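You operate a simulated robot arm through the tools that you are given. There is no shell and no other tool. Be economical: measure what you need, move in short steps, check, and stop when the job is done.

Carry out the task below with a simulated two-armed robot. There is one attempt and no reset: what you move stays moved.

JOB
Take the yellow block on the teal-legged table top and put it away on the top of the breadboard. Take the salt jar from the long beige table top and leave it on the red tray. Open the grey drawer of the sample bench, put the copper tile on the long beige table top away in the inside of the grey drawer of the sample bench, then shut the drawer. Put the loose carriage from the long beige table top on the steel work table top. Take the pump oil bottle on the long beige table top and put it away on the low shelf of the pump cart. Put the orange holder on the long beige table top away on the low shelf of the blue lab bench. Take the sugar jar from the long beige table top and leave it on top of the green pad. Fetch the green holder and set it on the ledge of the air unit. Take the purple holder and put it on the yellow setting card. Open the third drawer from the top of the blue cabinet. The order is free. Set down upright: salt jar, pump oil bottle, sugar jar.

Only the result counts: the job must be done as asked and must still hold three seconds after the hand-in. Knocking over, shifting, dropping, spilling or breaking anything else fails it.

ROBOT AND FRAMES
Two 7-joint arms with fingered hands on one trunk, on a base that drives. Base frame: it is fixed to the floor where the robot stands at the start and does not move with it; the origin is under the middle of the robot, x ahead of it, y to its left, z up; the surface under the hand at the start is at about z = 0.74. Lengths are in m, angles in rad, forces in N, time in s.
The left shoulder is at the start at [0.06, 0.126, 1.105], the right one opposite. With the tool pointing down near the work surface each hand reaches from about 0.34 to 0.72 m from the robot's upright axis, wherever it stands, measured 20 degrees to its own side. Places, roughly: copper tile (4x4x2 cm) [0.5, 1, 0.8]; green holder [-1.25, 1.25, 0.5]; green pad (6x20x4 cm) [0.5, 1.5, 0.8]; grey drawer of the sample bench [0.4, 4.5, 0.7]; inside of the grey drawer of the sample bench [0.4, 4.5, 0.6]; ledge of the air unit (65x15 cm) [-3.2, -0.38, 0.12]; loose carriage (9x17x6 cm) [0.3, 1.2, 0.8]; low shelf of the blue lab bench [-1.4, 1.2, 0.4]; low shelf of the pump cart [-1.9, 8.1, 0.3]; orange holder [0.25, 1.5, 0.75]; pump oil bottle [0.25, 1, 0.75]; purple holder [-1.25, 1, 0.5]; red tray (13x10x3 cm) [0.3, 0.4, 0.8]; salt jar [0.5, 0.5, 0.75]; steel work table top [-1.6, -0.3, 0.8]; sugar jar [0.25, 1.5, 0.75]; third drawer of the blue cabinet [0.4, 6, 0.5]; top of the breadboard [-1.6, 6, 0.8]; yellow block [0.5, -0.25, 0.75]; yellow setting card [0.25, 3.25, 0.75]. Payload 2.5 kg a hand.
The tool frame of a hand sits at the grasp point between the pads (the TCP): z along the fingers, y along the line on which they close. The tips reach 0.03 m beyond it. The gripper opens to 0.104 m. The gripper's body begins 0.035 m behind the TCP. The gripper is a hand of 5 fingers: y runs from the thumb to the fingers, the wrist lies at [-0.015, -0.104, -0.178] in the tool frame.
Orientation is told as [roll, pitch, yaw] about the base's x, y, z axes, in that order, counted from this pose: with the fingers straight down and the wrist toward the robot, the tool's x, y and z point along [0, 1, 0], [1, 0, 0] and [0, 0, -1] of the base frame.

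CONTROLS
- The arms move only by the tool move_arm. It takes "left_increments", "right_increments" or both (then of equal length, played together; a hand with none holds still); each is a list of rows, each a list of 6 numbers: the shift along the tool's x, y, z in m, then the turn, a rotation vector about the tool's x, y, z in rad. In form: [[dx, dy, dz, rx, ry, rz], ...]. A call has 1 to 8 rows; each row is the pose to reach, as a shift and turn from the pose commanded when the call began, along the tool's axes at that moment. A row lasts 0.2 s, in which the tool goes at most 0.05 m and 0.15 rad; a call with a longer step from one row to the next is refused whole. Where a pose cannot be reached the arm comes as near as it can. A force on the tool above 40 N (or 10 N above the force at the start of the call, whichever is more), or a blocked arm, ends the call early, and 0.2 s more pass. In this call time passes only in rows, and 0.2 s behind the last. It gives the time, the measured TCP pose, the force on the tool (base axes), the opening and the grip force at its end, in the units of the frame above (readings bear some noise), with the torque about the TCP (base axes, N m) and any sound that the robot's microphone picked up, and new pictures: "show" is both (left out), scene, wrist or none (wrist: the cameras of the hands that moved).
- Cameras (640 x 400 px; columns grow to the right, rows downward): "scene" is now at [0.112, 0.0446, 1.3025]; the picture's right is [0.54, -0.84, 0.00], its down [-0.57, -0.36, -0.74] and it looks along [0.62, 0.40, -0.67] (base axes); focal length 270 px, centre (320, 200). "left" rides on the left gripper at [-0.08, -0.078, -0.141] in its tool frame; the picture's right is [-0.78, -0.30, 0.56], its down [0.54, -0.78, 0.33] and it looks along [0.33, 0.56, 0.76] (tool axes); focal length 247 px, centre (320, 200). "right" rides on the right gripper at [0.08, -0.078, -0.141] in its tool frame; the picture's right is [-0.78, 0.30, -0.56], its down [-0.53, -0.78, 0.33] and it looks along [-0.33, 0.56, 0.76] (tool axes); focal length 247 px, centre (320, 200). There is no depth. A picture from a camera that has moved, and an enlarged one, comes with that camera's place and axes in the base frame and with its lens.
- lift_body(by): slides the trunk up (or, below 0, down) by that many m; the arms and the scene camera ride with it, the base frame stays. It gives what a move gives, with no picture.
- base_move(legs): drives the robot by 1 to 6 legs, each [ahead, left, turn to the left] in m, m and rad, along the robot's own axes; the way and the turn of a leg run together, so that a leg with both is an arc; at most 1.5 m and 3.142 rad a leg. The arms and the cameras ride along, it lands a little off, and it stops where it bumps. It gives what a move gives, and a new picture of the scene camera.
- set_fingers(index, middle, ring, little, thumb_bend, thumb_turn, hand): sets how far each is bent, from 0 (flat) to 1 (curled in); at 0.3 the hand is open as for a grip, at 0.7 the pads meet at the TCP. One left out holds its place. A second passes; each finger stops where it meets its share of the squeeze, and holds until it gets a number again. It is the only way to open and close the hand. It gives what a move gives, with no picture; readings hold the bend of each and the force on index, middle, ring, little, thumb and palm. thumb_turn goes from beside the hand (0) to across from the fingers (1), as for a grip.
- head_to(pan, tilt): turns the head with the scene camera to pan (to the left, within 1.501 rad either way) and tilt (down, from -0.506 to 1.204), counted from straight ahead of the robot. It gives what a move gives, and a new picture of the scene camera.
- inspect(camera, box): a new picture of the part [left, top, right, bottom] of that camera's present view, enlarged. No time passes.
- close_job(): hands the job in; it is judged then, once.

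Work in short steps. Places have to be worked out from the pictures, the camera data and where the tool is seen: move nearer, look again, correct. Check each grasp and each placing, and mend what went wrong. You have 535 turns and 360 pictures in all, those below and enlarged ones among them. Open the grippers and draw the arms clear of the work before you hand the job in, unless the task says otherwise; then end with one line.

The tools are called as a command line: name --argument value ..., lists and objects as JSON in quotes. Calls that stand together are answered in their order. move_arm: Moves the arms, as the interface text tells. Its arguments: {"type":"object","properties":{"left_increments":{"type":"array"},"right_increments":{"type":"array"},"show":{"type":"string","enum":["both","scene","wrist","none"]}},"required":[]} The other tools are called the same way: lift_body (by) slides the trunk up or down; set_fingers (index, middle, ring, little, thumb_bend, thumb_turn, hand) moves the fingers one by one; base_move (legs) drives the base; head_to (pan, tilt) turns the head that bears the scene camera; inspect (camera, box) takes an enlarged picture of a part of a camera's view; close_job () hands the job in.

At the start:

```text
clock: 0.0
left_ee_pos: [0.2886, 0.3826, 1.0477]
left_tcp_rot: [0.001, 0.001, -0.001]
left_wrist_force: [0.2, -0.1, 0.9]
left_wrist_torque: [0.02, 0.0, -0.02]
left_gripper_width: 0.1034
left_grasp_force: 0.0
left_shape: jaw
left_bend: [0.3, 0.3, 0.3, 0.3, 0.3, 0.98]
left_finger forces: [0.0, 0.1, 0.1, 0.1, 0.0, 0.1]
right_ee_pos: [0.3825, 0.0408, 1.091]
right_tcp_rot: [-0.001, -0.003, 0.001]
right_wrist_force: [0.0, 0.5, 0.7]
right_wrist_torque: [0.01, 0.02, 0.03]
right_gripper_width: 0.1037
right_grasp_force: 0.1
right_shape: jaw
right_bend: [0.3, 0.3, 0.3, 0.3, 0.3, 0.98]
right_finger forces: [0.0, 0.0, 0.0, 0.1, 0.0, 0.0]
trunk travel left (down, up): [-0.5, 0.44]
robot x, y, heading: [-0.0003, -0.0001, -0.001]
head pan, tilt: [0.569, 0.737]
```

scene: 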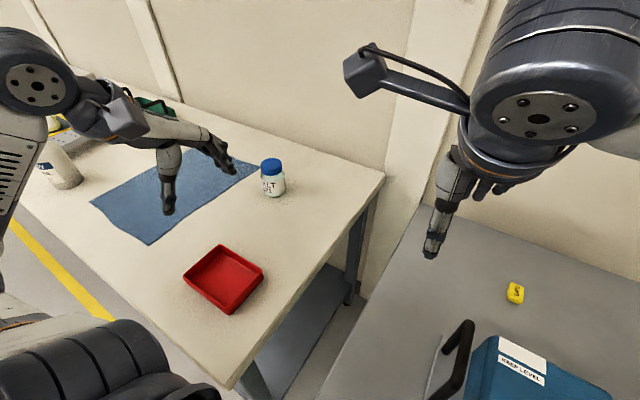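
right: 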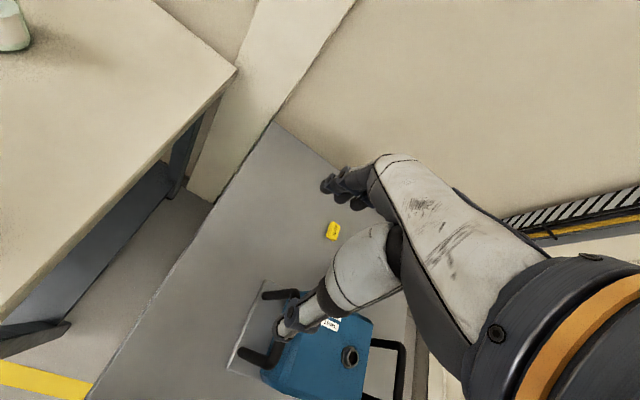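
left: 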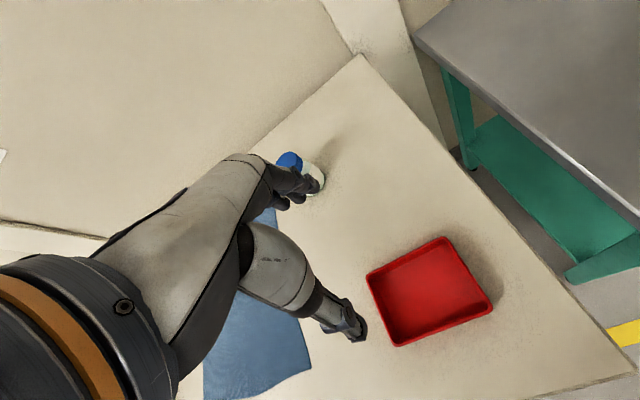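

I'll look at the floor/table edges around the base before driving.

head_to --pan 0.9 --tilt 1.0

head_to --pan 1.4 --tilt 0.3

```text
clock: 0.8
left_ee_pos: [0.2876, 0.3834, 1.0483]
left_tcp_rot: [-0.001, 0.0, 0.0]
left_wrist_force: [-0.4, -0.6, 0.3]
left_wrist_torque: [0.0, -0.03, 0.02]
left_gripper_width: 0.1038
left_grasp_force: 0.0
left_shape: jaw
left_bend: [0.3, 0.3, 0.3, 0.3, 0.3, 0.98]
left_finger forces: [0.0, 0.0, 0.1, 0.0, 0.0, 0.1]
right_ee_pos: [0.3812, 0.0412, 1.0918]
right_tcp_rot: [-0.002, 0.0, 0.0]
right_wrist_force: [0.8, -0.4, 0.3]
right_wrist_torque: [-0.03, 0.06, -0.02]
right_gripper_width: 0.1036
right_grasp_force: 0.1
right_shape: jaw
right_bend: [0.3, 0.3, 0.3, 0.3, 0.3, 0.98]
right_finger forces: [0.0, 0.0, 0.0, 0.1, 0.0, 0.0]
trunk travel left (down, up): [-0.5, 0.44]
robot x, y, heading: [-0.0001, 0.001, -0.001]
head pan, tilt: [0.901, 1.0]
camera scene: at [0.085, 0.0543, 1.2823], right [0.78, -0.62, 0.0], down [-0.52, -0.66, -0.54], along [0.34, 0.42, -0.84], focal length 270 px, centre (320, 200)
```

scene: 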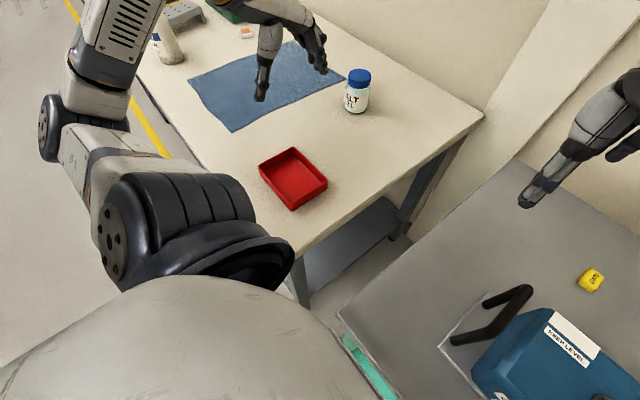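

```text
clock: 1.9
left_ee_pos: [0.2881, 0.382, 1.0481]
left_tcp_rot: [0.0, 0.0, -0.001]
left_wrist_force: [0.6, -0.3, 0.0]
left_wrist_torque: [0.02, -0.01, 0.01]
left_gripper_width: 0.1036
left_grasp_force: 0.0
left_shape: jaw
left_bend: [0.3, 0.3, 0.3, 0.3, 0.3, 0.98]
left_finger forces: [0.0, 0.1, 0.0, 0.1, 0.1, 0.0]
right_ee_pos: [0.3814, 0.0393, 1.091]
right_tcp_rot: [-0.001, 0.001, 0.001]
right_wrist_force: [-0.4, -0.1, -0.4]
right_wrist_torque: [0.01, 0.01, 0.01]
right_gripper_width: 0.1033
right_grasp_force: 0.1
right_shape: jaw
right_bend: [0.3, 0.3, 0.3, 0.3, 0.3, 0.98]
right_finger forces: [0.0, 0.0, 0.0, 0.0, 0.0, 0.0]
trunk travel left (down, up): [-0.5, 0.44]
robot x, y, heading: [0.0033, 0.0033, -0.003]
head pan, tilt: [1.4, 0.3]
camera scene: at [0.0576, 0.0917, 1.3417], right [0.99, -0.17, 0.0], down [-0.05, -0.29, -0.95], along [0.16, 0.94, -0.3], focal length 270 px, centre (320, 200)
```

scene: 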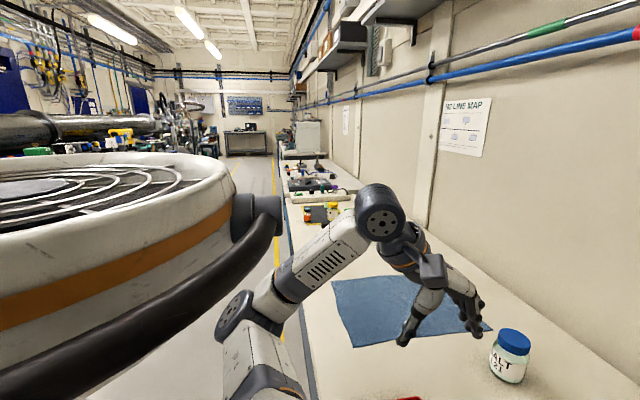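

The salt jar is at about [0.59,0.51] (top ~0.845), tray about [0.28,0.42]. I'll back off, shift left and come back in.

base_move --legs '[[-0.1, 0, 0], [0, 0.3, 0], [0.06, 0, 0]]'

head_to --pan 0.4 --tilt 0.85

```text
clock: 5.3
left_ee_pos: [0.2498, 0.6842, 1.0475]
left_tcp_rot: [0.001, -0.001, -0.003]
left_wrist_force: [0.2, 1.1, -0.4]
left_wrist_torque: [0.0, 0.01, 0.01]
left_gripper_width: 0.1038
left_grasp_force: 0.1
left_shape: jaw
left_bend: [0.3, 0.3, 0.3, 0.3, 0.3, 0.98]
left_finger forces: [0.0, 0.1, 0.0, 0.0, 0.0, 0.0]
right_ee_pos: [0.3432, 0.3411, 1.0895]
right_tcp_rot: [-0.001, 0.001, -0.001]
right_wrist_force: [0.7, 0.3, -0.5]
right_wrist_torque: [0.01, -0.02, 0.01]
right_gripper_width: 0.1042
right_grasp_force: 0.1
right_shape: jaw
right_bend: [0.3, 0.3, 0.3, 0.3, 0.3, 0.98]
right_finger forces: [0.1, 0.1, 0.0, 0.0, 0.0, 0.1]
trunk travel left (down, up): [-0.5, 0.44]
robot x, y, heading: [-0.0425, 0.3021, -0.003]
head pan, tilt: [1.4, 0.3]
camera scene: at [0.0184, 0.3927, 1.3417], right [0.99, -0.17, 0.0], down [-0.05, -0.29, -0.96], along [0.16, 0.94, -0.3], focal length 270 px, centre (320, 200)
```

scene: 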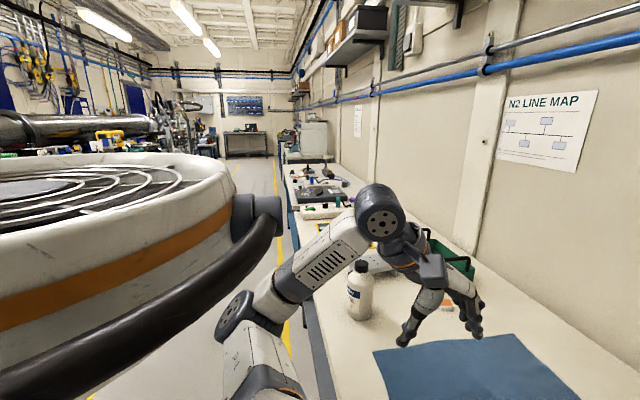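

```text
clock: 6.5
left_ee_pos: [0.2483, 0.6842, 1.0484]
left_tcp_rot: [0.0, 0.0, -0.001]
left_wrist_force: [-0.1, 0.6, 0.4]
left_wrist_torque: [0.0, 0.02, 0.04]
left_gripper_width: 0.1037
left_grasp_force: 0.0
left_shape: jaw
left_bend: [0.3, 0.3, 0.3, 0.3, 0.3, 0.98]
left_finger forces: [0.0, 0.0, 0.0, 0.0, 0.0, 0.0]
right_ee_pos: [0.3418, 0.3416, 1.091]
right_tcp_rot: [-0.001, -0.001, -0.001]
right_wrist_force: [0.0, 1.0, -0.1]
right_wrist_torque: [0.03, -0.02, 0.0]
right_gripper_width: 0.1039
right_grasp_force: 0.0
right_shape: jaw
right_bend: [0.3, 0.3, 0.3, 0.3, 0.3, 0.98]
right_finger forces: [0.1, 0.1, 0.1, 0.0, 0.1, 0.1]
trunk travel left (down, up): [-0.5, 0.44]
robot x, y, heading: [-0.041, 0.3041, -0.002]
head pan, tilt: [0.4, 0.85]
camera scene: at [0.0737, 0.3311, 1.2934], right [0.39, -0.92, 0.0], down [-0.69, -0.29, -0.66], along [0.61, 0.26, -0.75], focal length 270 px, centre (320, 200)
```

scene: 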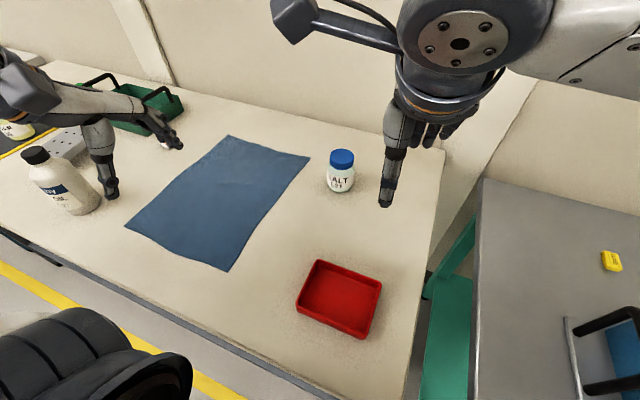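

Jar now judged at about [0.595,0.49]. I move the left hand toward above it, and the right hand aside.

move_arm --left_increments '[[-0.023, 0.041, 0.008, 0, 0, 0], [-0.046, 0.082, 0.016, 0, 0, 0], [-0.069, 0.123, 0.024, 0, 0, 0], [-0.092, 0.164, 0.032, 0, 0, 0], [-0.115, 0.205, 0.04, 0, 0, 0], [-0.138, 0.246, 0.048, 0, 0, 0], [-0.161, 0.287, 0.056, 0, 0, 0], [-0.184, 0.328, 0.064, 0, 0, 0]]' --right_increments '[[-0.03, 0, 0, 0, 0, 0], [-0.06, 0, 0, 0, 0, 0], [-0.09, 0, 0, 0, 0, 0], [-0.12, 0, 0, 0, 0, 0], [-0.15, 0, 0, 0, 0, 0], [-0.18, 0, 0, 0, 0, 0], [-0.2, 0, 0, 0, 0, 0], [-0.2, 0, 0, 0, 0, 0]]' --show "both"

```text
clock: 8.3
left_ee_pos: [0.5777, 0.5002, 0.9842]
left_tcp_rot: [0.0, 0.0, -0.004]
left_wrist_force: [0.0, -0.7, -0.7]
left_wrist_torque: [0.03, -0.02, -0.02]
left_gripper_width: 0.1041
left_grasp_force: 0.1
left_shape: jaw
left_bend: [0.3, 0.3, 0.3, 0.3, 0.3, 0.98]
left_finger forces: [0.1, 0.0, 0.0, 0.0, 0.0, 0.0]
right_ee_pos: [0.3411, 0.1415, 1.0899]
right_tcp_rot: [0.002, 0.002, -0.001]
right_wrist_force: [0.1, 0.1, 0.0]
right_wrist_torque: [-0.01, -0.02, 0.02]
right_gripper_width: 0.1039
right_grasp_force: 0.0
right_shape: jaw
right_bend: [0.3, 0.3, 0.3, 0.3, 0.3, 0.98]
right_finger forces: [0.1, 0.0, 0.1, 0.0, 0.1, 0.1]
trunk travel left (down, up): [-0.5, 0.44]
robot x, y, heading: [-0.0413, 0.2989, 0.0]
head pan, tilt: [0.4, 0.85]
camera scene: at [0.0745, 0.3314, 1.2933], right [0.39, -0.92, 0.0], down [-0.69, -0.29, -0.66], along [0.61, 0.26, -0.75], focal length 270 px, centre (320, 200)
camera right: at [0.263, 0.2213, 1.2315], right [0.3, -0.78, 0.56], down [-0.78, -0.53, -0.33], along [0.55, -0.34, -0.76], focal length 247 px, centre (320, 200)
camera left: at [0.4996, 0.4198, 1.1249], right [-0.3, -0.78, -0.56], down [-0.78, 0.54, -0.33], along [0.56, 0.33, -0.76], focal length 247 px, centre (320, 200)
```

scene: 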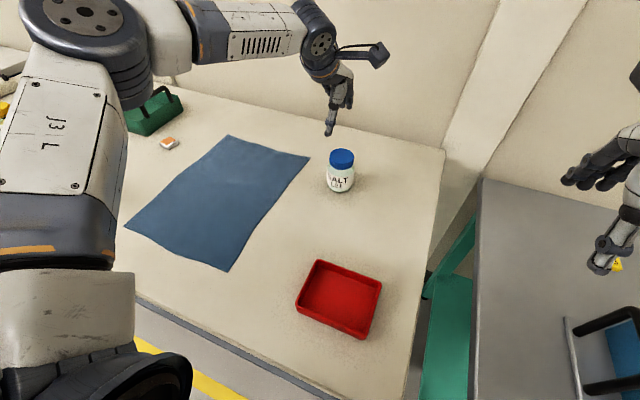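
right: 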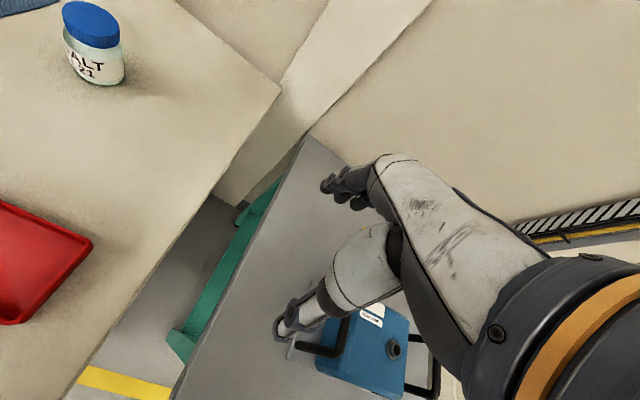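
left: 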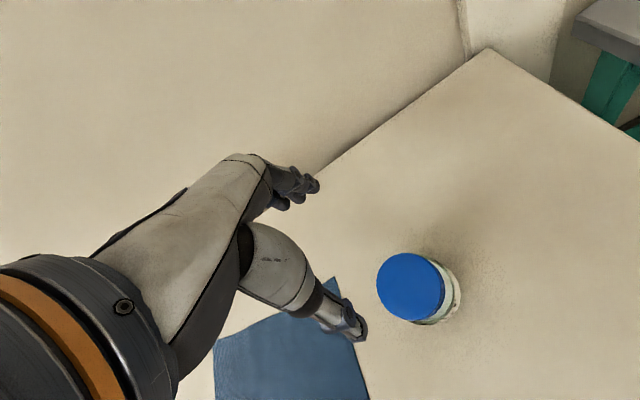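

Triangulating scene and wrist views, the beige table top is at z≈0.80 (jar at ≈[0.54,0.473], top ≈0.893). I centre over it and look again.

move_arm --left_increments '[[-0.027, -0.038, 0.0, 0, 0, 0], [-0.027, -0.038, 0.03, 0, 0, 0]]' --show "both"

```text
clock: 8.9
left_ee_pos: [0.5382, 0.4734, 0.9534]
left_tcp_rot: [-0.001, 0.0, -0.001]
left_wrist_force: [0.2, 0.6, -0.4]
left_wrist_torque: [0.02, -0.01, -0.02]
left_gripper_width: 0.1038
left_grasp_force: 0.0
left_shape: jaw
left_bend: [0.3, 0.3, 0.3, 0.3, 0.3, 0.98]
left_finger forces: [0.0, 0.0, 0.1, 0.0, 0.0, 0.1]
right_ee_pos: [0.3405, 0.1417, 1.0901]
right_tcp_rot: [-0.001, 0.0, -0.002]
right_wrist_force: [-0.3, -0.1, 1.0]
right_wrist_torque: [0.01, 0.03, 0.05]
right_gripper_width: 0.1039
right_grasp_force: 0.0
right_shape: jaw
right_bend: [0.3, 0.3, 0.3, 0.3, 0.3, 0.98]
right_finger forces: [0.1, 0.1, 0.1, 0.0, 0.0, 0.0]
trunk travel left (down, up): [-0.5, 0.44]
robot x, y, heading: [-0.0426, 0.3014, -0.002]
head pan, tilt: [0.4, 0.85]
camera scene: at [0.0741, 0.3311, 1.2934], right [0.39, -0.92, 0.0], down [-0.69, -0.29, -0.66], along [0.61, 0.26, -0.75], focal length 270 px, centre (320, 200)
camera left: at [0.4601, 0.3925, 1.0941], right [-0.3, -0.78, -0.56], down [-0.78, 0.54, -0.33], along [0.56, 0.33, -0.76], focal length 247 px, centre (320, 200)
```

scene: 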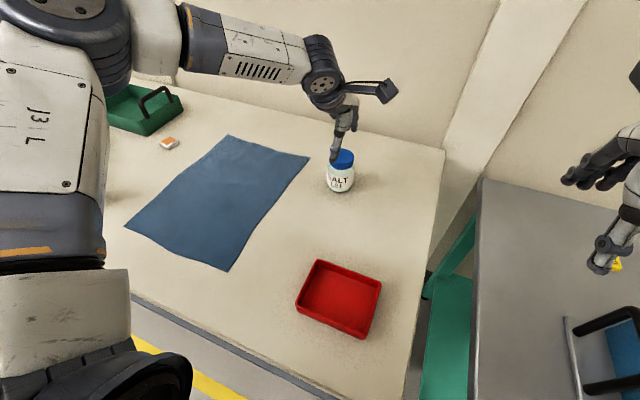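
left: 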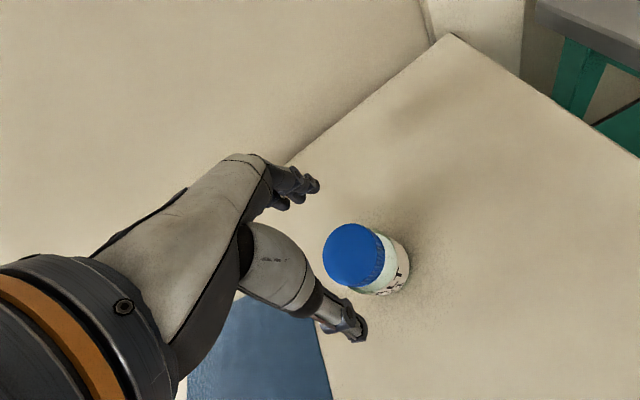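

Aligned within a few mm. Descend to z≈0.868 then close.

move_arm --left_increments '[[-0.004, -0.001, 0.03, 0, 0, 0], [-0.004, -0.001, 0.06, 0, 0, 0], [-0.004, -0.001, 0.085, 0, 0, 0]]' --show "wrist"

```text
clock: 9.7
left_ee_pos: [0.5262, 0.4775, 0.8734]
left_tcp_rot: [0.001, 0.002, -0.002]
left_wrist_force: [0.0, -0.5, -0.1]
left_wrist_torque: [-0.04, -0.04, -0.01]
left_gripper_width: 0.1038
left_grasp_force: 0.1
left_shape: jaw
left_bend: [0.3, 0.3, 0.3, 0.3, 0.3, 0.98]
left_finger forces: [0.9, 0.1, 0.1, 0.1, 0.0, 0.0]
left hand out of reach, approached as far as the arm can: row 3
right_ee_pos: [0.3408, 0.1411, 1.0892]
right_tcp_rot: [-0.001, 0.0, -0.002]
right_wrist_force: [0.4, 0.8, -0.2]
right_wrist_torque: [0.02, 0.02, -0.01]
right_gripper_width: 0.1038
right_grasp_force: 0.0
right_shape: jaw
right_bend: [0.3, 0.3, 0.3, 0.3, 0.3, 0.98]
right_finger forces: [0.0, 0.1, 0.0, 0.0, 0.0, 0.1]
trunk travel left (down, up): [-0.5, 0.44]
robot x, y, heading: [-0.0391, 0.2998, -0.007]
head pan, tilt: [0.4, 0.85]
camera left: at [0.449, 0.3959, 1.0146], right [-0.3, -0.77, -0.56], down [-0.78, 0.54, -0.33], along [0.56, 0.33, -0.76], focal length 247 px, centre (320, 200)
```

left: 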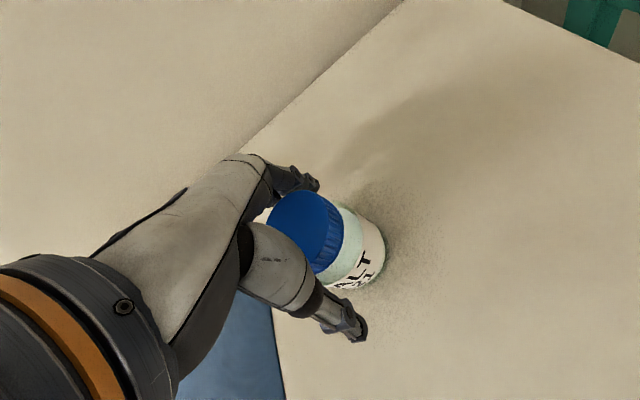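

Slightly out of reach but well around the jar (z 0.873). Close the left hand.

set_fingers --hand "left" --index 0.7 --middle 0.7 --ring 0.7 --little 0.7 --thumb_bend 0.7

move_arm --left_increments '[[0, 0, -0.04, 0, 0, 0], [0, 0, -0.08, 0, 0, 0]]' --show "both"

```text
clock: 10.7
left_ee_pos: [0.527, 0.476, 0.8744]
left_tcp_rot: [0.0, 0.0, -0.002]
left_wrist_force: [0.4, 0.7, -0.3]
left_wrist_torque: [0.13, -0.08, -0.01]
left_gripper_width: 0.0592
left_grasp_force: 30.4
left_shape: fingers
left_bend: [0.43, 0.53, 0.64, 0.7, 0.54, 0.95]
left_finger forces: [17.7, 6.7, 4.7, 0.1, 30.6, 0.1]
right_ee_pos: [0.3396, 0.142, 1.0904]
right_tcp_rot: [-0.001, -0.001, -0.001]
right_wrist_force: [0.7, 0.3, 0.4]
right_wrist_torque: [-0.02, 0.0, 0.0]
right_gripper_width: 0.1037
right_grasp_force: 0.1
right_shape: jaw
right_bend: [0.3, 0.3, 0.3, 0.3, 0.3, 0.98]
right_finger forces: [0.0, 0.1, 0.0, 0.0, 0.0, 0.1]
trunk travel left (down, up): [-0.5, 0.44]
robot x, y, heading: [-0.0416, 0.3051, -0.005]
head pan, tilt: [0.4, 0.85]
```

```text
clock: 11.3
left_ee_pos: [0.5271, 0.4747, 0.9561]
left_tcp_rot: [0.0, 0.001, -0.004]
left_wrist_force: [-1.0, -0.6, -3.7]
left_wrist_torque: [0.02, -0.03, 0.04]
left_gripper_width: 0.0588
left_grasp_force: 28.6
left_shape: fingers
left_bend: [0.43, 0.54, 0.65, 0.7, 0.54, 0.95]
left_finger forces: [17.6, 6.6, 3.8, 0.0, 28.7, 0.1]
right_ee_pos: [0.3388, 0.1421, 1.0893]
right_tcp_rot: [0.0, 0.002, -0.003]
right_wrist_force: [0.4, 0.2, 0.1]
right_wrist_torque: [-0.01, 0.0, 0.01]
right_gripper_width: 0.1035
right_grasp_force: 0.1
right_shape: jaw
right_bend: [0.3, 0.3, 0.3, 0.3, 0.3, 0.98]
right_finger forces: [0.0, 0.0, 0.0, 0.0, 0.0, 0.0]
trunk travel left (down, up): [-0.5, 0.44]
robot x, y, heading: [-0.0423, 0.3021, -0.002]
head pan, tilt: [0.4, 0.85]
camera scene: at [0.0738, 0.331, 1.2933], right [0.39, -0.92, 0.0], down [-0.69, -0.29, -0.66], along [0.61, 0.26, -0.75], focal length 270 px, centre (320, 200)
camera left: at [0.4481, 0.3946, 1.0959], right [-0.3, -0.77, -0.56], down [-0.78, 0.54, -0.33], along [0.56, 0.33, -0.76], focal length 247 px, centre (320, 200)
```

scene: 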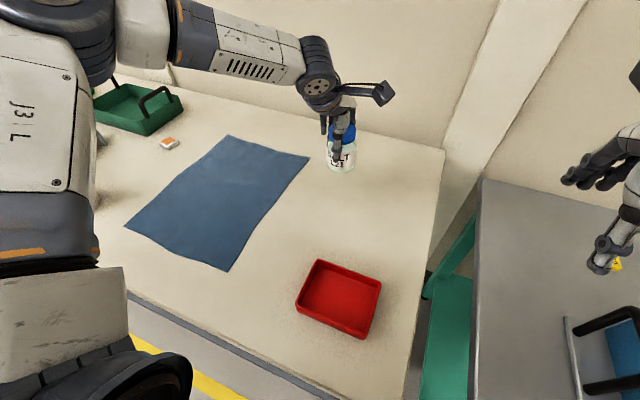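
left: 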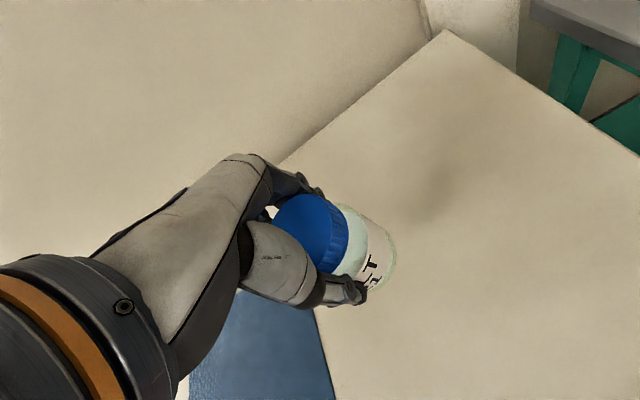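

Jar is held. Back the base up 0.15 m so the tray (≈[0.264,0.374]) falls into reach.

base_move --legs '[[-0.16, 0, 0]]'

```text
clock: 12.7
left_ee_pos: [0.3696, 0.4749, 0.955]
left_tcp_rot: [0.0, 0.0, -0.003]
left_wrist_force: [-0.3, 0.2, -3.3]
left_wrist_torque: [0.02, -0.02, -0.03]
left_gripper_width: 0.0589
left_grasp_force: 28.3
left_shape: fingers
left_bend: [0.43, 0.54, 0.65, 0.7, 0.54, 0.95]
left_finger forces: [17.5, 6.6, 3.8, 0.0, 28.8, 0.0]
right_ee_pos: [0.1841, 0.1416, 1.0905]
right_tcp_rot: [0.002, 0.0, -0.003]
right_wrist_force: [-0.7, -0.1, -0.3]
right_wrist_torque: [-0.01, 0.0, 0.01]
right_gripper_width: 0.1036
right_grasp_force: 0.2
right_shape: jaw
right_bend: [0.3, 0.3, 0.3, 0.3, 0.3, 0.98]
right_finger forces: [0.1, 0.1, 0.0, 0.0, 0.0, 0.0]
trunk travel left (down, up): [-0.5, 0.44]
robot x, y, heading: [-0.1992, 0.3019, -0.003]
head pan, tilt: [0.4, 0.85]
camera scene: at [-0.0831, 0.3314, 1.2934], right [0.39, -0.92, 0.0], down [-0.69, -0.29, -0.66], along [0.61, 0.26, -0.75], focal length 270 px, centre (320, 200)
```

scene: 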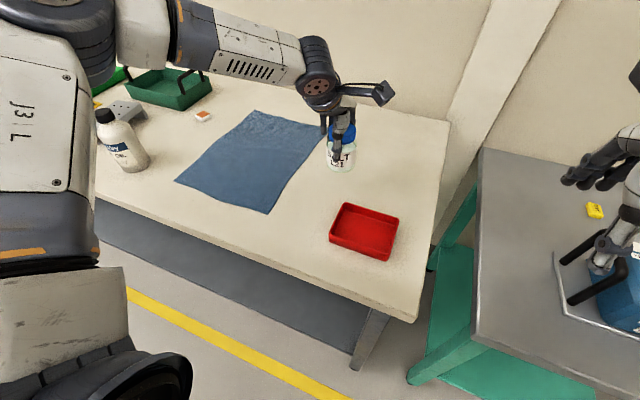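

Tray centre triangulates to [0.261,0.373]; carry the jar over it.

move_arm --left_increments '[[-0.031, -0.036, 0, 0, 0, 0], [-0.062, -0.072, 0, 0, 0, 0], [-0.093, -0.107, 0, 0, 0, 0]]' --show "both"

```text
clock: 13.5
left_ee_pos: [0.2633, 0.3825, 0.9565]
left_tcp_rot: [-0.001, -0.002, -0.002]
left_wrist_force: [0.2, -0.9, -3.2]
left_wrist_torque: [0.02, -0.01, 0.0]
left_gripper_width: 0.0589
left_grasp_force: 27.7
left_shape: fingers
left_bend: [0.43, 0.54, 0.66, 0.7, 0.54, 0.95]
left_finger forces: [17.6, 6.5, 3.7, 0.0, 28.7, 0.1]
right_ee_pos: [0.1841, 0.1419, 1.0903]
right_tcp_rot: [-0.001, 0.001, -0.002]
right_wrist_force: [0.6, -0.3, -0.5]
right_wrist_torque: [-0.02, 0.04, 0.0]
right_gripper_width: 0.1035
right_grasp_force: 0.1
right_shape: jaw
right_bend: [0.3, 0.3, 0.3, 0.3, 0.3, 0.98]
right_finger forces: [0.0, 0.0, 0.0, 0.0, 0.1, 0.0]
trunk travel left (down, up): [-0.5, 0.44]
robot x, y, heading: [-0.1964, 0.3042, -0.001]
head pan, tilt: [0.4, 0.85]
camera scene: at [-0.0827, 0.3312, 1.2934], right [0.39, -0.92, 0.0], down [-0.69, -0.29, -0.66], along [0.61, 0.26, -0.75], focal length 270 px, centre (320, 200)
camera left: at [0.1845, 0.3024, 1.0969], right [-0.3, -0.78, -0.56], down [-0.77, 0.54, -0.33], along [0.56, 0.33, -0.76], focal length 247 px, centre (320, 200)
```

scene: 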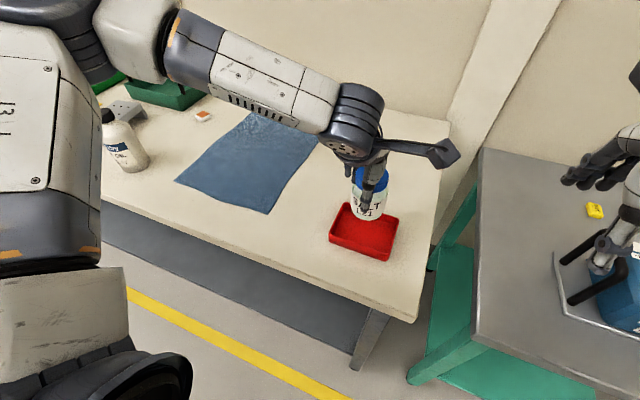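
left: 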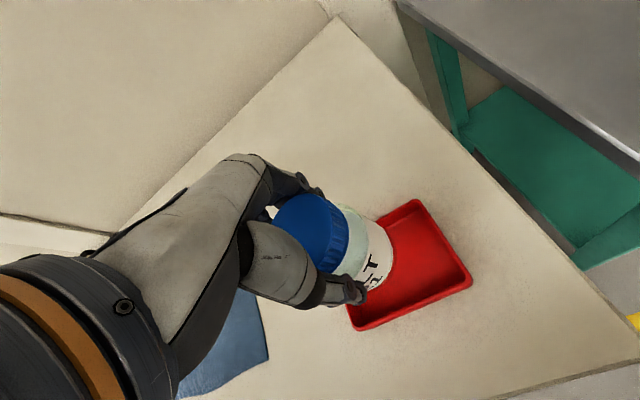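

Over tray centre ([0.26,0.376]). Lower gently.

move_arm --left_increments '[[0, 0, 0.04, 0, 0, 0], [0, 0, 0.065, 0, 0, 0], [0, 0, 0.071, 0, 0, 0], [0, 0, 0.074, 0, 0, 0]]' --show "wrist"

```text
clock: 14.5
left_ee_pos: [0.2619, 0.387, 0.8862]
left_tcp_rot: [-0.002, 0.0, -0.004]
left_wrist_force: [-0.1, 0.4, -2.7]
left_wrist_torque: [-0.02, 0.01, 0.0]
left_gripper_width: 0.0589
left_grasp_force: 28.2
left_shape: fingers
left_bend: [0.43, 0.54, 0.66, 0.7, 0.54, 0.95]
left_finger forces: [17.5, 6.6, 3.6, 0.0, 28.4, 0.0]
left hand out of reach, approached as far as the arm can: row 3, 4
right_ee_pos: [0.183, 0.1433, 1.0899]
right_tcp_rot: [0.001, 0.0, -0.001]
right_wrist_force: [-0.4, -0.4, 0.4]
right_wrist_torque: [0.02, 0.03, -0.01]
right_gripper_width: 0.1037
right_grasp_force: 0.0
right_shape: jaw
right_bend: [0.3, 0.3, 0.3, 0.3, 0.3, 0.98]
right_finger forces: [0.0, 0.0, 0.1, 0.1, 0.0, 0.1]
trunk travel left (down, up): [-0.5, 0.44]
robot x, y, heading: [-0.1958, 0.3019, -0.003]
head pan, tilt: [0.4, 0.85]
camera left: at [0.1832, 0.3069, 1.027], right [-0.3, -0.78, -0.56], down [-0.77, 0.54, -0.33], along [0.56, 0.33, -0.76], focal length 247 px, centre (320, 200)
```

left: 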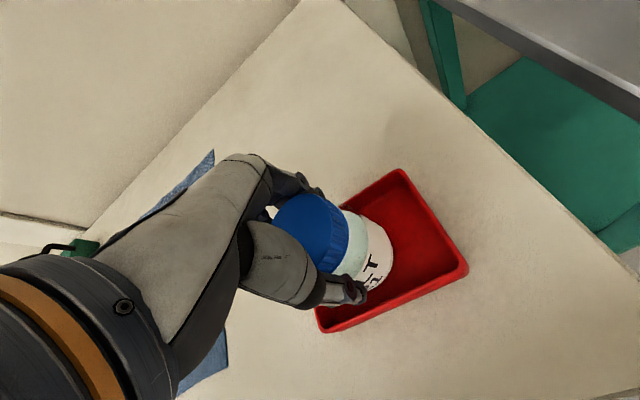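

Arm at its lower reach; I use the trunk for the last few mm.

lift_body --by -0.006

```text
clock: 15.1
left_ee_pos: [0.263, 0.3878, 0.8798]
left_tcp_rot: [-0.002, 0.0, -0.004]
left_wrist_force: [0.0, -0.5, -2.5]
left_wrist_torque: [0.06, -0.01, 0.0]
left_gripper_width: 0.0588
left_grasp_force: 28.1
left_shape: fingers
left_bend: [0.43, 0.54, 0.66, 0.7, 0.54, 0.95]
left_finger forces: [17.4, 6.6, 3.9, 0.0, 28.5, 0.1]
right_ee_pos: [0.1832, 0.141, 1.0821]
right_tcp_rot: [0.001, 0.0, -0.004]
right_wrist_force: [0.0, 0.0, -0.6]
right_wrist_torque: [-0.04, 0.0, 0.02]
right_gripper_width: 0.1036
right_grasp_force: 0.1
right_shape: jaw
right_bend: [0.3, 0.3, 0.3, 0.3, 0.3, 0.98]
right_finger forces: [0.0, 0.0, 0.0, 0.0, 0.1, 0.0]
trunk travel left (down, up): [-0.494, 0.446]
robot x, y, heading: [-0.196, 0.3009, -0.002]
head pan, tilt: [0.4, 0.85]
```

lift_body --by -0.003

```text
clock: 15.6
left_ee_pos: [0.2621, 0.3873, 0.8793]
left_tcp_rot: [-0.003, -0.004, -0.006]
left_wrist_force: [-1.8, -1.1, 9.5]
left_wrist_torque: [0.24, -0.02, 0.08]
left_gripper_width: 0.059
left_grasp_force: 29.6
left_shape: fingers
left_bend: [0.43, 0.54, 0.66, 0.7, 0.54, 0.95]
left_finger forces: [17.0, 7.2, 4.9, 0.1, 30.1, 0.1]
right_ee_pos: [0.1833, 0.1407, 1.0815]
right_tcp_rot: [0.002, 0.001, -0.003]
right_wrist_force: [0.7, -0.1, 0.1]
right_wrist_torque: [0.01, -0.01, 0.0]
right_gripper_width: 0.1037
right_grasp_force: 0.1
right_shape: jaw
right_bend: [0.3, 0.3, 0.3, 0.3, 0.3, 0.98]
right_finger forces: [0.0, 0.0, 0.0, 0.1, 0.0, 0.0]
trunk travel left (down, up): [-0.491, 0.449]
robot x, y, heading: [-0.1945, 0.3015, -0.006]
head pan, tilt: [0.4, 0.85]
```

The jar is on the tray floor (upward force 9.5 N). Open the hand and rise.

set_fingers --hand "left" --index 0.3 --middle 0.3 --ring 0.3 --little 0.3 --thumb_bend 0.3

move_arm --left_increments '[[0, 0, -0.04, 0, 0, 0], [0, 0, -0.08, 0, 0, 0], [0, 0, -0.13, 0, 0, 0], [0.04, 0, -0.16, 0, 0, 0], [0.08, 0, -0.16, 0, 0, 0]]' --show "scene"

```text
clock: 16.6
left_ee_pos: [0.262, 0.3859, 0.8769]
left_tcp_rot: [-0.002, -0.001, -0.003]
left_wrist_force: [-0.4, 1.1, 1.1]
left_wrist_torque: [0.0, 0.0, 0.02]
left_gripper_width: 0.1026
left_grasp_force: 0.0
left_shape: fingers
left_bend: [0.3, 0.3, 0.3, 0.3, 0.3, 0.97]
left_finger forces: [0.0, 0.0, 0.1, 0.1, 0.1, 0.1]
right_ee_pos: [0.1823, 0.1418, 1.0812]
right_tcp_rot: [-0.001, -0.001, -0.004]
right_wrist_force: [0.2, 0.0, -0.3]
right_wrist_torque: [-0.02, 0.03, -0.03]
right_gripper_width: 0.1037
right_grasp_force: 0.1
right_shape: jaw
right_bend: [0.3, 0.3, 0.3, 0.3, 0.3, 0.98]
right_finger forces: [0.0, 0.0, 0.0, 0.0, 0.0, 0.1]
trunk travel left (down, up): [-0.491, 0.449]
robot x, y, heading: [-0.1965, 0.3004, -0.008]
head pan, tilt: [0.4, 0.85]
```

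```text
clock: 17.8
left_ee_pos: [0.2617, 0.4681, 1.0369]
left_tcp_rot: [-0.003, -0.001, -0.005]
left_wrist_force: [0.2, 0.5, -0.2]
left_wrist_torque: [0.03, 0.0, 0.0]
left_gripper_width: 0.1026
left_grasp_force: 0.1
left_shape: fingers
left_bend: [0.3, 0.3, 0.3, 0.3, 0.3, 0.97]
left_finger forces: [0.1, 0.0, 0.0, 0.1, 0.0, 0.1]
right_ee_pos: [0.1833, 0.1419, 1.0809]
right_tcp_rot: [0.001, 0.001, -0.003]
right_wrist_force: [-0.6, -0.1, 0.5]
right_wrist_torque: [-0.03, -0.02, 0.02]
right_gripper_width: 0.1037
right_grasp_force: 0.0
right_shape: jaw
right_bend: [0.3, 0.3, 0.3, 0.3, 0.3, 0.98]
right_finger forces: [0.0, 0.1, 0.0, 0.0, 0.0, 0.1]
trunk travel left (down, up): [-0.491, 0.449]
robot x, y, heading: [-0.1945, 0.2981, -0.002]
head pan, tilt: [0.4, 0.85]
camera scene: at [-0.0829, 0.3317, 1.2844], right [0.39, -0.92, 0.0], down [-0.69, -0.29, -0.66], along [0.61, 0.25, -0.75], focal length 270 px, centre (320, 200)
```

scene: 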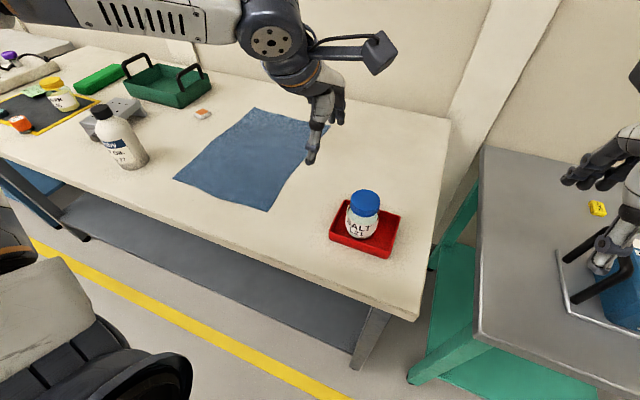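

Salt jar is done, upright in the tray. Drive left along the table and look at the next objects.

base_move --legs '[[-0.02, 0.8, 0]]'

```text
clock: 22.0
left_ee_pos: [0.2431, 1.2554, 1.0355]
left_tcp_rot: [-0.001, -0.002, 0.001]
left_wrist_force: [0.2, 0.1, -0.1]
left_wrist_torque: [-0.03, -0.01, 0.02]
left_gripper_width: 0.1032
left_grasp_force: 0.1
left_shape: fingers
left_bend: [0.3, 0.3, 0.3, 0.3, 0.3, 0.97]
left_finger forces: [0.0, 0.0, 0.1, 0.0, 0.0, 0.0]
right_ee_pos: [0.1644, 0.9294, 1.0807]
right_tcp_rot: [-0.001, 0.0, -0.001]
right_wrist_force: [-0.6, -1.0, 0.5]
right_wrist_torque: [0.01, -0.01, -0.01]
right_gripper_width: 0.1036
right_grasp_force: 0.1
right_shape: jaw
right_bend: [0.3, 0.3, 0.3, 0.3, 0.3, 0.98]
right_finger forces: [0.0, 0.0, 0.0, 0.0, 0.1, 0.0]
trunk travel left (down, up): [-0.491, 0.449]
robot x, y, heading: [-0.2152, 1.0906, -0.002]
head pan, tilt: [0.4, 0.85]
camera scene: at [-0.1024, 1.1183, 1.2844], right [0.39, -0.92, 0.0], down [-0.69, -0.29, -0.66], along [0.61, 0.26, -0.75], focal length 270 px, centre (320, 200)
```

scene: 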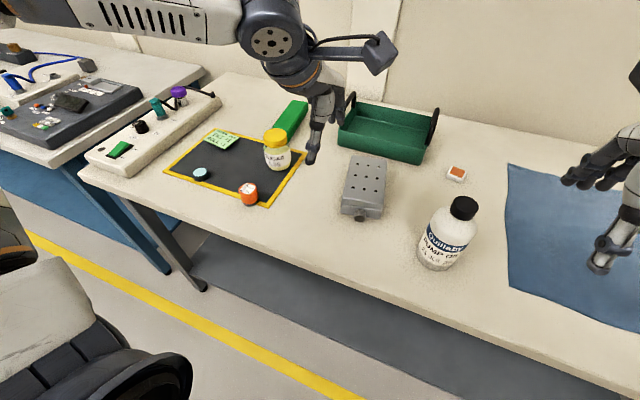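

Located: sugar jar ≈[0.37,1.44], green pad x 0.46–0.64 at y≈1.485, carriage ≈[0.35,1.20], bottle ≈[0.23,1.0], tile ≈[0.50,1.0], orange holder ≈[0.22,1.445]. Move base to serve the sugar jar and pad with the left hand.

base_move --legs '[[0, 0.11, 0], [0.155, 0, 0]]'

lift_body --by -0.06

```text
clock: 24.2
left_ee_pos: [0.4006, 1.3667, 1.0369]
left_tcp_rot: [0.001, 0.0, -0.005]
left_wrist_force: [-0.1, 0.0, 0.1]
left_wrist_torque: [-0.01, -0.01, 0.02]
left_gripper_width: 0.1028
left_grasp_force: 0.0
left_shape: fingers
left_bend: [0.3, 0.3, 0.3, 0.3, 0.3, 0.97]
left_finger forces: [0.0, 0.0, 0.0, 0.0, 0.0, 0.0]
right_ee_pos: [0.3219, 1.0394, 1.0812]
right_tcp_rot: [0.002, 0.001, -0.003]
right_wrist_force: [-0.3, 0.1, -0.3]
right_wrist_torque: [-0.04, 0.02, 0.0]
right_gripper_width: 0.1035
right_grasp_force: 0.0
right_shape: jaw
right_bend: [0.3, 0.3, 0.3, 0.3, 0.3, 0.98]
right_finger forces: [0.0, 0.0, 0.1, 0.0, 0.0, 0.0]
trunk travel left (down, up): [-0.491, 0.449]
robot x, y, heading: [-0.0569, 1.1987, 0.003]
head pan, tilt: [0.4, 0.85]
camera scene: at [0.0554, 1.2287, 1.2843], right [0.39, -0.92, 0.0], down [-0.69, -0.29, -0.66], along [0.61, 0.26, -0.75], focal length 270 px, centre (320, 200)
```

scene: 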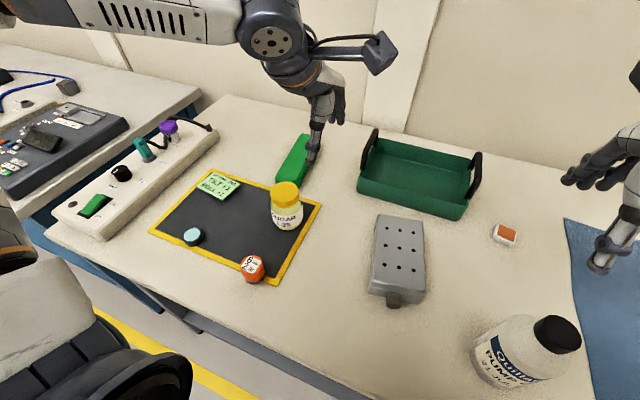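

```text
clock: 25.2
left_ee_pos: [0.4007, 1.3659, 0.9771]
left_tcp_rot: [0.0, 0.0, -0.004]
left_wrist_force: [0.4, 1.4, 0.2]
left_wrist_torque: [0.03, 0.03, -0.01]
left_gripper_width: 0.1031
left_grasp_force: 0.0
left_shape: fingers
left_bend: [0.3, 0.3, 0.3, 0.3, 0.3, 0.97]
left_finger forces: [0.0, 0.0, 0.0, 0.0, 0.1, 0.0]
right_ee_pos: [0.3218, 1.0396, 1.0204]
right_tcp_rot: [0.0, 0.0, -0.001]
right_wrist_force: [-0.1, -0.9, 0.4]
right_wrist_torque: [-0.03, 0.01, 0.01]
right_gripper_width: 0.1037
right_grasp_force: 0.1
right_shape: jaw
right_bend: [0.3, 0.3, 0.3, 0.3, 0.3, 0.98]
right_finger forces: [0.0, 0.0, 0.1, 0.1, 0.0, 0.1]
trunk travel left (down, up): [-0.431, 0.509]
robot x, y, heading: [-0.057, 1.197, 0.0]
head pan, tilt: [0.4, 0.85]
```

Jar triangulates to [0.366,1.44]. Move above and view.

move_arm --left_increments '[[0.037, -0.017, 0, 0, 0, 0], [0.074, -0.034, 0, 0, 0, 0], [0.074, -0.034, 0.015, 0, 0, 0]]' --show "wrist"

```text
clock: 26.1
left_ee_pos: [0.3636, 1.4408, 0.9621]
left_tcp_rot: [0.0, -0.001, -0.005]
left_wrist_force: [0.7, 0.8, 0.4]
left_wrist_torque: [0.0, -0.01, 0.01]
left_gripper_width: 0.103
left_grasp_force: 0.1
left_shape: fingers
left_bend: [0.3, 0.3, 0.3, 0.3, 0.3, 0.97]
left_finger forces: [0.1, 0.0, 0.1, 0.1, 0.0, 0.0]
right_ee_pos: [0.3202, 1.0403, 1.0215]
right_tcp_rot: [0.0, -0.001, -0.002]
right_wrist_force: [-0.2, 0.6, -0.1]
right_wrist_torque: [0.0, -0.02, 0.0]
right_gripper_width: 0.1036
right_grasp_force: 0.1
right_shape: jaw
right_bend: [0.3, 0.3, 0.3, 0.3, 0.3, 0.98]
right_finger forces: [0.1, 0.0, 0.1, 0.0, 0.0, 0.0]
trunk travel left (down, up): [-0.431, 0.509]
robot x, y, heading: [-0.0607, 1.2001, 0.0]
head pan, tilt: [0.4, 0.85]
camera left: at [0.287, 1.3604, 1.1027], right [-0.3, -0.78, -0.56], down [-0.77, 0.54, -0.33], along [0.56, 0.33, -0.76], focal length 247 px, centre (320, 200)
```

left: 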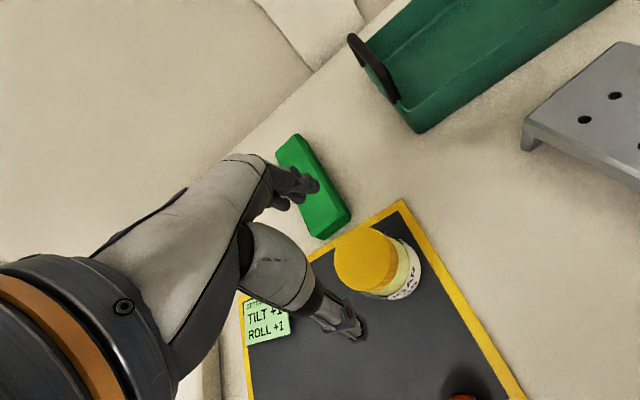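

Correct by [-0.01,-0.009] and descend around the sugar jar.

move_arm --left_increments '[[-0.009, -0.01, 0.0, 0, 0, 0], [-0.009, -0.01, 0.045, 0, 0, 0], [-0.009, -0.01, 0.09, 0, 0, 0]]' --show "wrist"

```text
clock: 26.9
left_ee_pos: [0.3554, 1.4283, 0.8712]
left_tcp_rot: [-0.002, -0.002, -0.004]
left_wrist_force: [0.7, -0.9, 1.3]
left_wrist_torque: [-0.03, 0.01, 0.02]
left_gripper_width: 0.1038
left_grasp_force: 1.3
left_shape: fingers
left_bend: [0.3, 0.3, 0.3, 0.3, 0.3, 0.97]
left_finger forces: [1.9, 0.1, 0.0, 0.0, 0.1, 0.1]
right_ee_pos: [0.3208, 1.0402, 1.02]
right_tcp_rot: [0.001, 0.0, -0.001]
right_wrist_force: [0.1, 1.0, -1.1]
right_wrist_torque: [0.0, -0.02, 0.0]
right_gripper_width: 0.1035
right_grasp_force: 0.1
right_shape: jaw
right_bend: [0.3, 0.3, 0.3, 0.3, 0.3, 0.98]
right_finger forces: [0.0, 0.0, 0.1, 0.0, 0.0, 0.0]
trunk travel left (down, up): [-0.431, 0.509]
robot x, y, heading: [-0.0561, 1.1988, -0.003]
head pan, tilt: [0.4, 0.85]
camera left: at [0.2772, 1.3496, 1.0128], right [-0.3, -0.78, -0.56], down [-0.77, 0.54, -0.33], along [0.56, 0.33, -0.76], focal length 247 px, centre (320, 200)
```

left: 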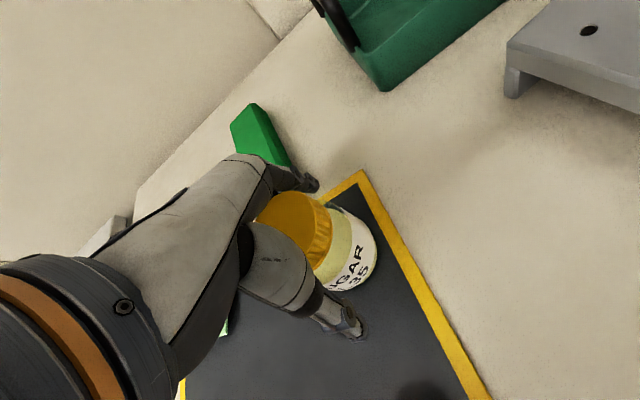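

Hand straddles the jar; close and lift (0.1 so it clears pad).

set_fingers --hand "left" --index 0.7 --middle 0.7 --ring 0.7 --little 0.7 --thumb_bend 0.7

move_arm --left_increments '[[0, 0, -0.04, 0, 0, 0], [0, 0, -0.09, 0, 0, 0], [0.02, 0.045, -0.095, 0, 0, 0], [0.035, 0.092, -0.095, 0, 0, 0], [0.044, 0.14, -0.095, 0, 0, 0]]' --show "both"

```text
clock: 27.9
left_ee_pos: [0.3545, 1.4297, 0.8716]
left_tcp_rot: [-0.001, -0.002, -0.003]
left_wrist_force: [3.8, 0.3, 5.4]
left_wrist_torque: [0.16, -0.43, -0.1]
left_gripper_width: 0.0555
left_grasp_force: 31.3
left_shape: fingers
left_bend: [0.47, 0.52, 0.59, 0.7, 0.56, 0.95]
left_finger forces: [14.2, 8.4, 7.4, 0.0, 31.7, 0.1]
right_ee_pos: [0.3213, 1.0391, 1.0215]
right_tcp_rot: [0.001, 0.001, -0.002]
right_wrist_force: [0.3, 0.0, -0.6]
right_wrist_torque: [0.03, -0.02, 0.01]
right_gripper_width: 0.1039
right_grasp_force: 0.1
right_shape: jaw
right_bend: [0.3, 0.3, 0.3, 0.3, 0.3, 0.98]
right_finger forces: [0.0, 0.0, 0.0, 0.0, 0.1, 0.0]
trunk travel left (down, up): [-0.431, 0.509]
robot x, y, heading: [-0.0618, 1.1995, 0.002]
head pan, tilt: [0.4, 0.85]
```

```text
clock: 29.1
left_ee_pos: [0.4971, 1.4725, 0.967]
left_tcp_rot: [-0.001, 0.001, -0.005]
left_wrist_force: [0.0, 0.6, -2.1]
left_wrist_torque: [-0.02, 0.01, -0.02]
left_gripper_width: 0.0552
left_grasp_force: 27.2
left_shape: fingers
left_bend: [0.47, 0.53, 0.61, 0.7, 0.56, 0.94]
left_finger forces: [11.4, 7.3, 7.4, 0.1, 27.9, 0.0]
right_ee_pos: [0.3216, 1.04, 1.0215]
right_tcp_rot: [0.0, 0.002, -0.001]
right_wrist_force: [0.2, -0.8, 0.8]
right_wrist_torque: [0.03, -0.01, -0.01]
right_gripper_width: 0.1037
right_grasp_force: 0.0
right_shape: jaw
right_bend: [0.3, 0.3, 0.3, 0.3, 0.3, 0.98]
right_finger forces: [0.0, 0.1, 0.0, 0.0, 0.0, 0.1]
trunk travel left (down, up): [-0.431, 0.509]
robot x, y, heading: [-0.0597, 1.1993, -0.002]
head pan, tilt: [0.4, 0.85]
camera scene: at [0.0555, 1.2289, 1.2243], right [0.39, -0.92, 0.0], down [-0.69, -0.29, -0.66], along [0.61, 0.26, -0.75], focal length 270 px, centre (320, 200)
camera left: at [0.4187, 1.3926, 1.1072], right [-0.3, -0.77, -0.56], down [-0.77, 0.54, -0.33], along [0.56, 0.33, -0.76], focal length 247 px, centre (320, 200)
```

scene: 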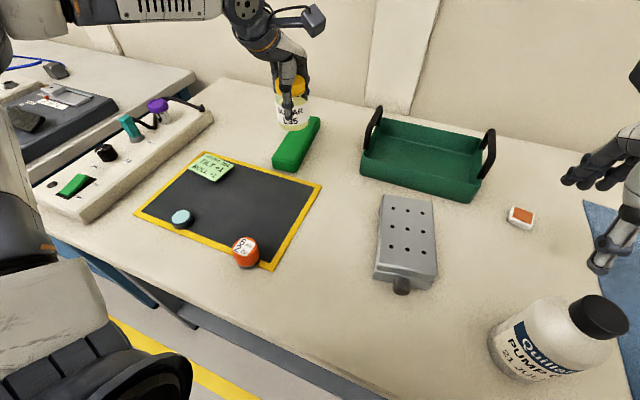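
left: 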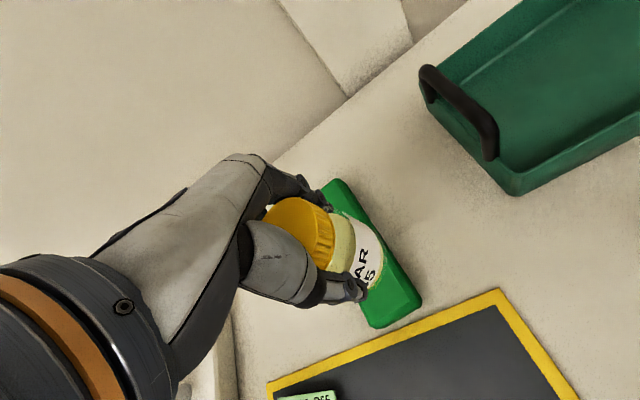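

Jar centred near TCP; shift +0.008 in y, lower onto the pad.

move_arm --left_increments '[[0.008, 0.01, 0.03, 0, 0, 0], [0.008, 0.01, 0.05, 0, 0, 0], [0.008, 0.01, 0.055, 0, 0, 0]]' --show "none"

```text
clock: 29.9
left_ee_pos: [0.5054, 1.4814, 0.9087]
left_tcp_rot: [-0.001, 0.0, -0.002]
left_wrist_force: [0.3, -0.2, -2.5]
left_wrist_torque: [-0.03, -0.01, 0.05]
left_gripper_width: 0.055
left_grasp_force: 27.3
left_shape: fingers
left_bend: [0.47, 0.53, 0.61, 0.7, 0.56, 0.94]
left_finger forces: [11.3, 7.3, 7.4, 0.0, 27.8, 0.0]
right_ee_pos: [0.322, 1.04, 1.0205]
right_tcp_rot: [0.0, 0.0, -0.002]
right_wrist_force: [1.6, -0.8, 0.0]
right_wrist_torque: [-0.02, 0.03, -0.01]
right_gripper_width: 0.1036
right_grasp_force: 0.1
right_shape: jaw
right_bend: [0.3, 0.3, 0.3, 0.3, 0.3, 0.98]
right_finger forces: [0.0, 0.0, 0.1, 0.0, 0.0, 0.0]
trunk travel left (down, up): [-0.431, 0.509]
robot x, y, heading: [-0.0581, 1.1991, 0.0]
head pan, tilt: [0.4, 0.85]
```

move_arm --left_increments '[[0, 0, 0.004, 0, 0, 0]]' --show "wrist"

```text
clock: 30.2
left_ee_pos: [0.5069, 1.4815, 0.906]
left_tcp_rot: [-0.003, -0.001, -0.004]
left_wrist_force: [-0.8, -0.7, -0.6]
left_wrist_torque: [0.03, 0.01, 0.03]
left_gripper_width: 0.0548
left_grasp_force: 27.4
left_shape: fingers
left_bend: [0.47, 0.53, 0.61, 0.7, 0.56, 0.94]
left_finger forces: [11.4, 7.2, 7.5, 0.0, 28.9, 0.0]
right_ee_pos: [0.3218, 1.0402, 1.0203]
right_tcp_rot: [0.0, 0.0, -0.002]
right_wrist_force: [0.6, 0.0, -0.5]
right_wrist_torque: [-0.02, 0.01, 0.01]
right_gripper_width: 0.1035
right_grasp_force: 0.1
right_shape: jaw
right_bend: [0.3, 0.3, 0.3, 0.3, 0.3, 0.98]
right_finger forces: [0.0, 0.0, 0.1, 0.0, 0.1, 0.1]
trunk travel left (down, up): [-0.431, 0.509]
robot x, y, heading: [-0.0603, 1.2024, 0.002]
head pan, tilt: [0.4, 0.85]
camera left: at [0.4282, 1.4014, 1.0468], right [-0.3, -0.78, -0.56], down [-0.77, 0.54, -0.33], along [0.56, 0.33, -0.76], focal length 247 px, centre (320, 200)
```

left: 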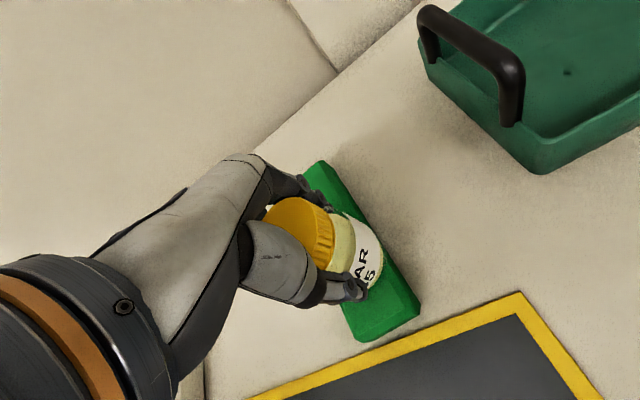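

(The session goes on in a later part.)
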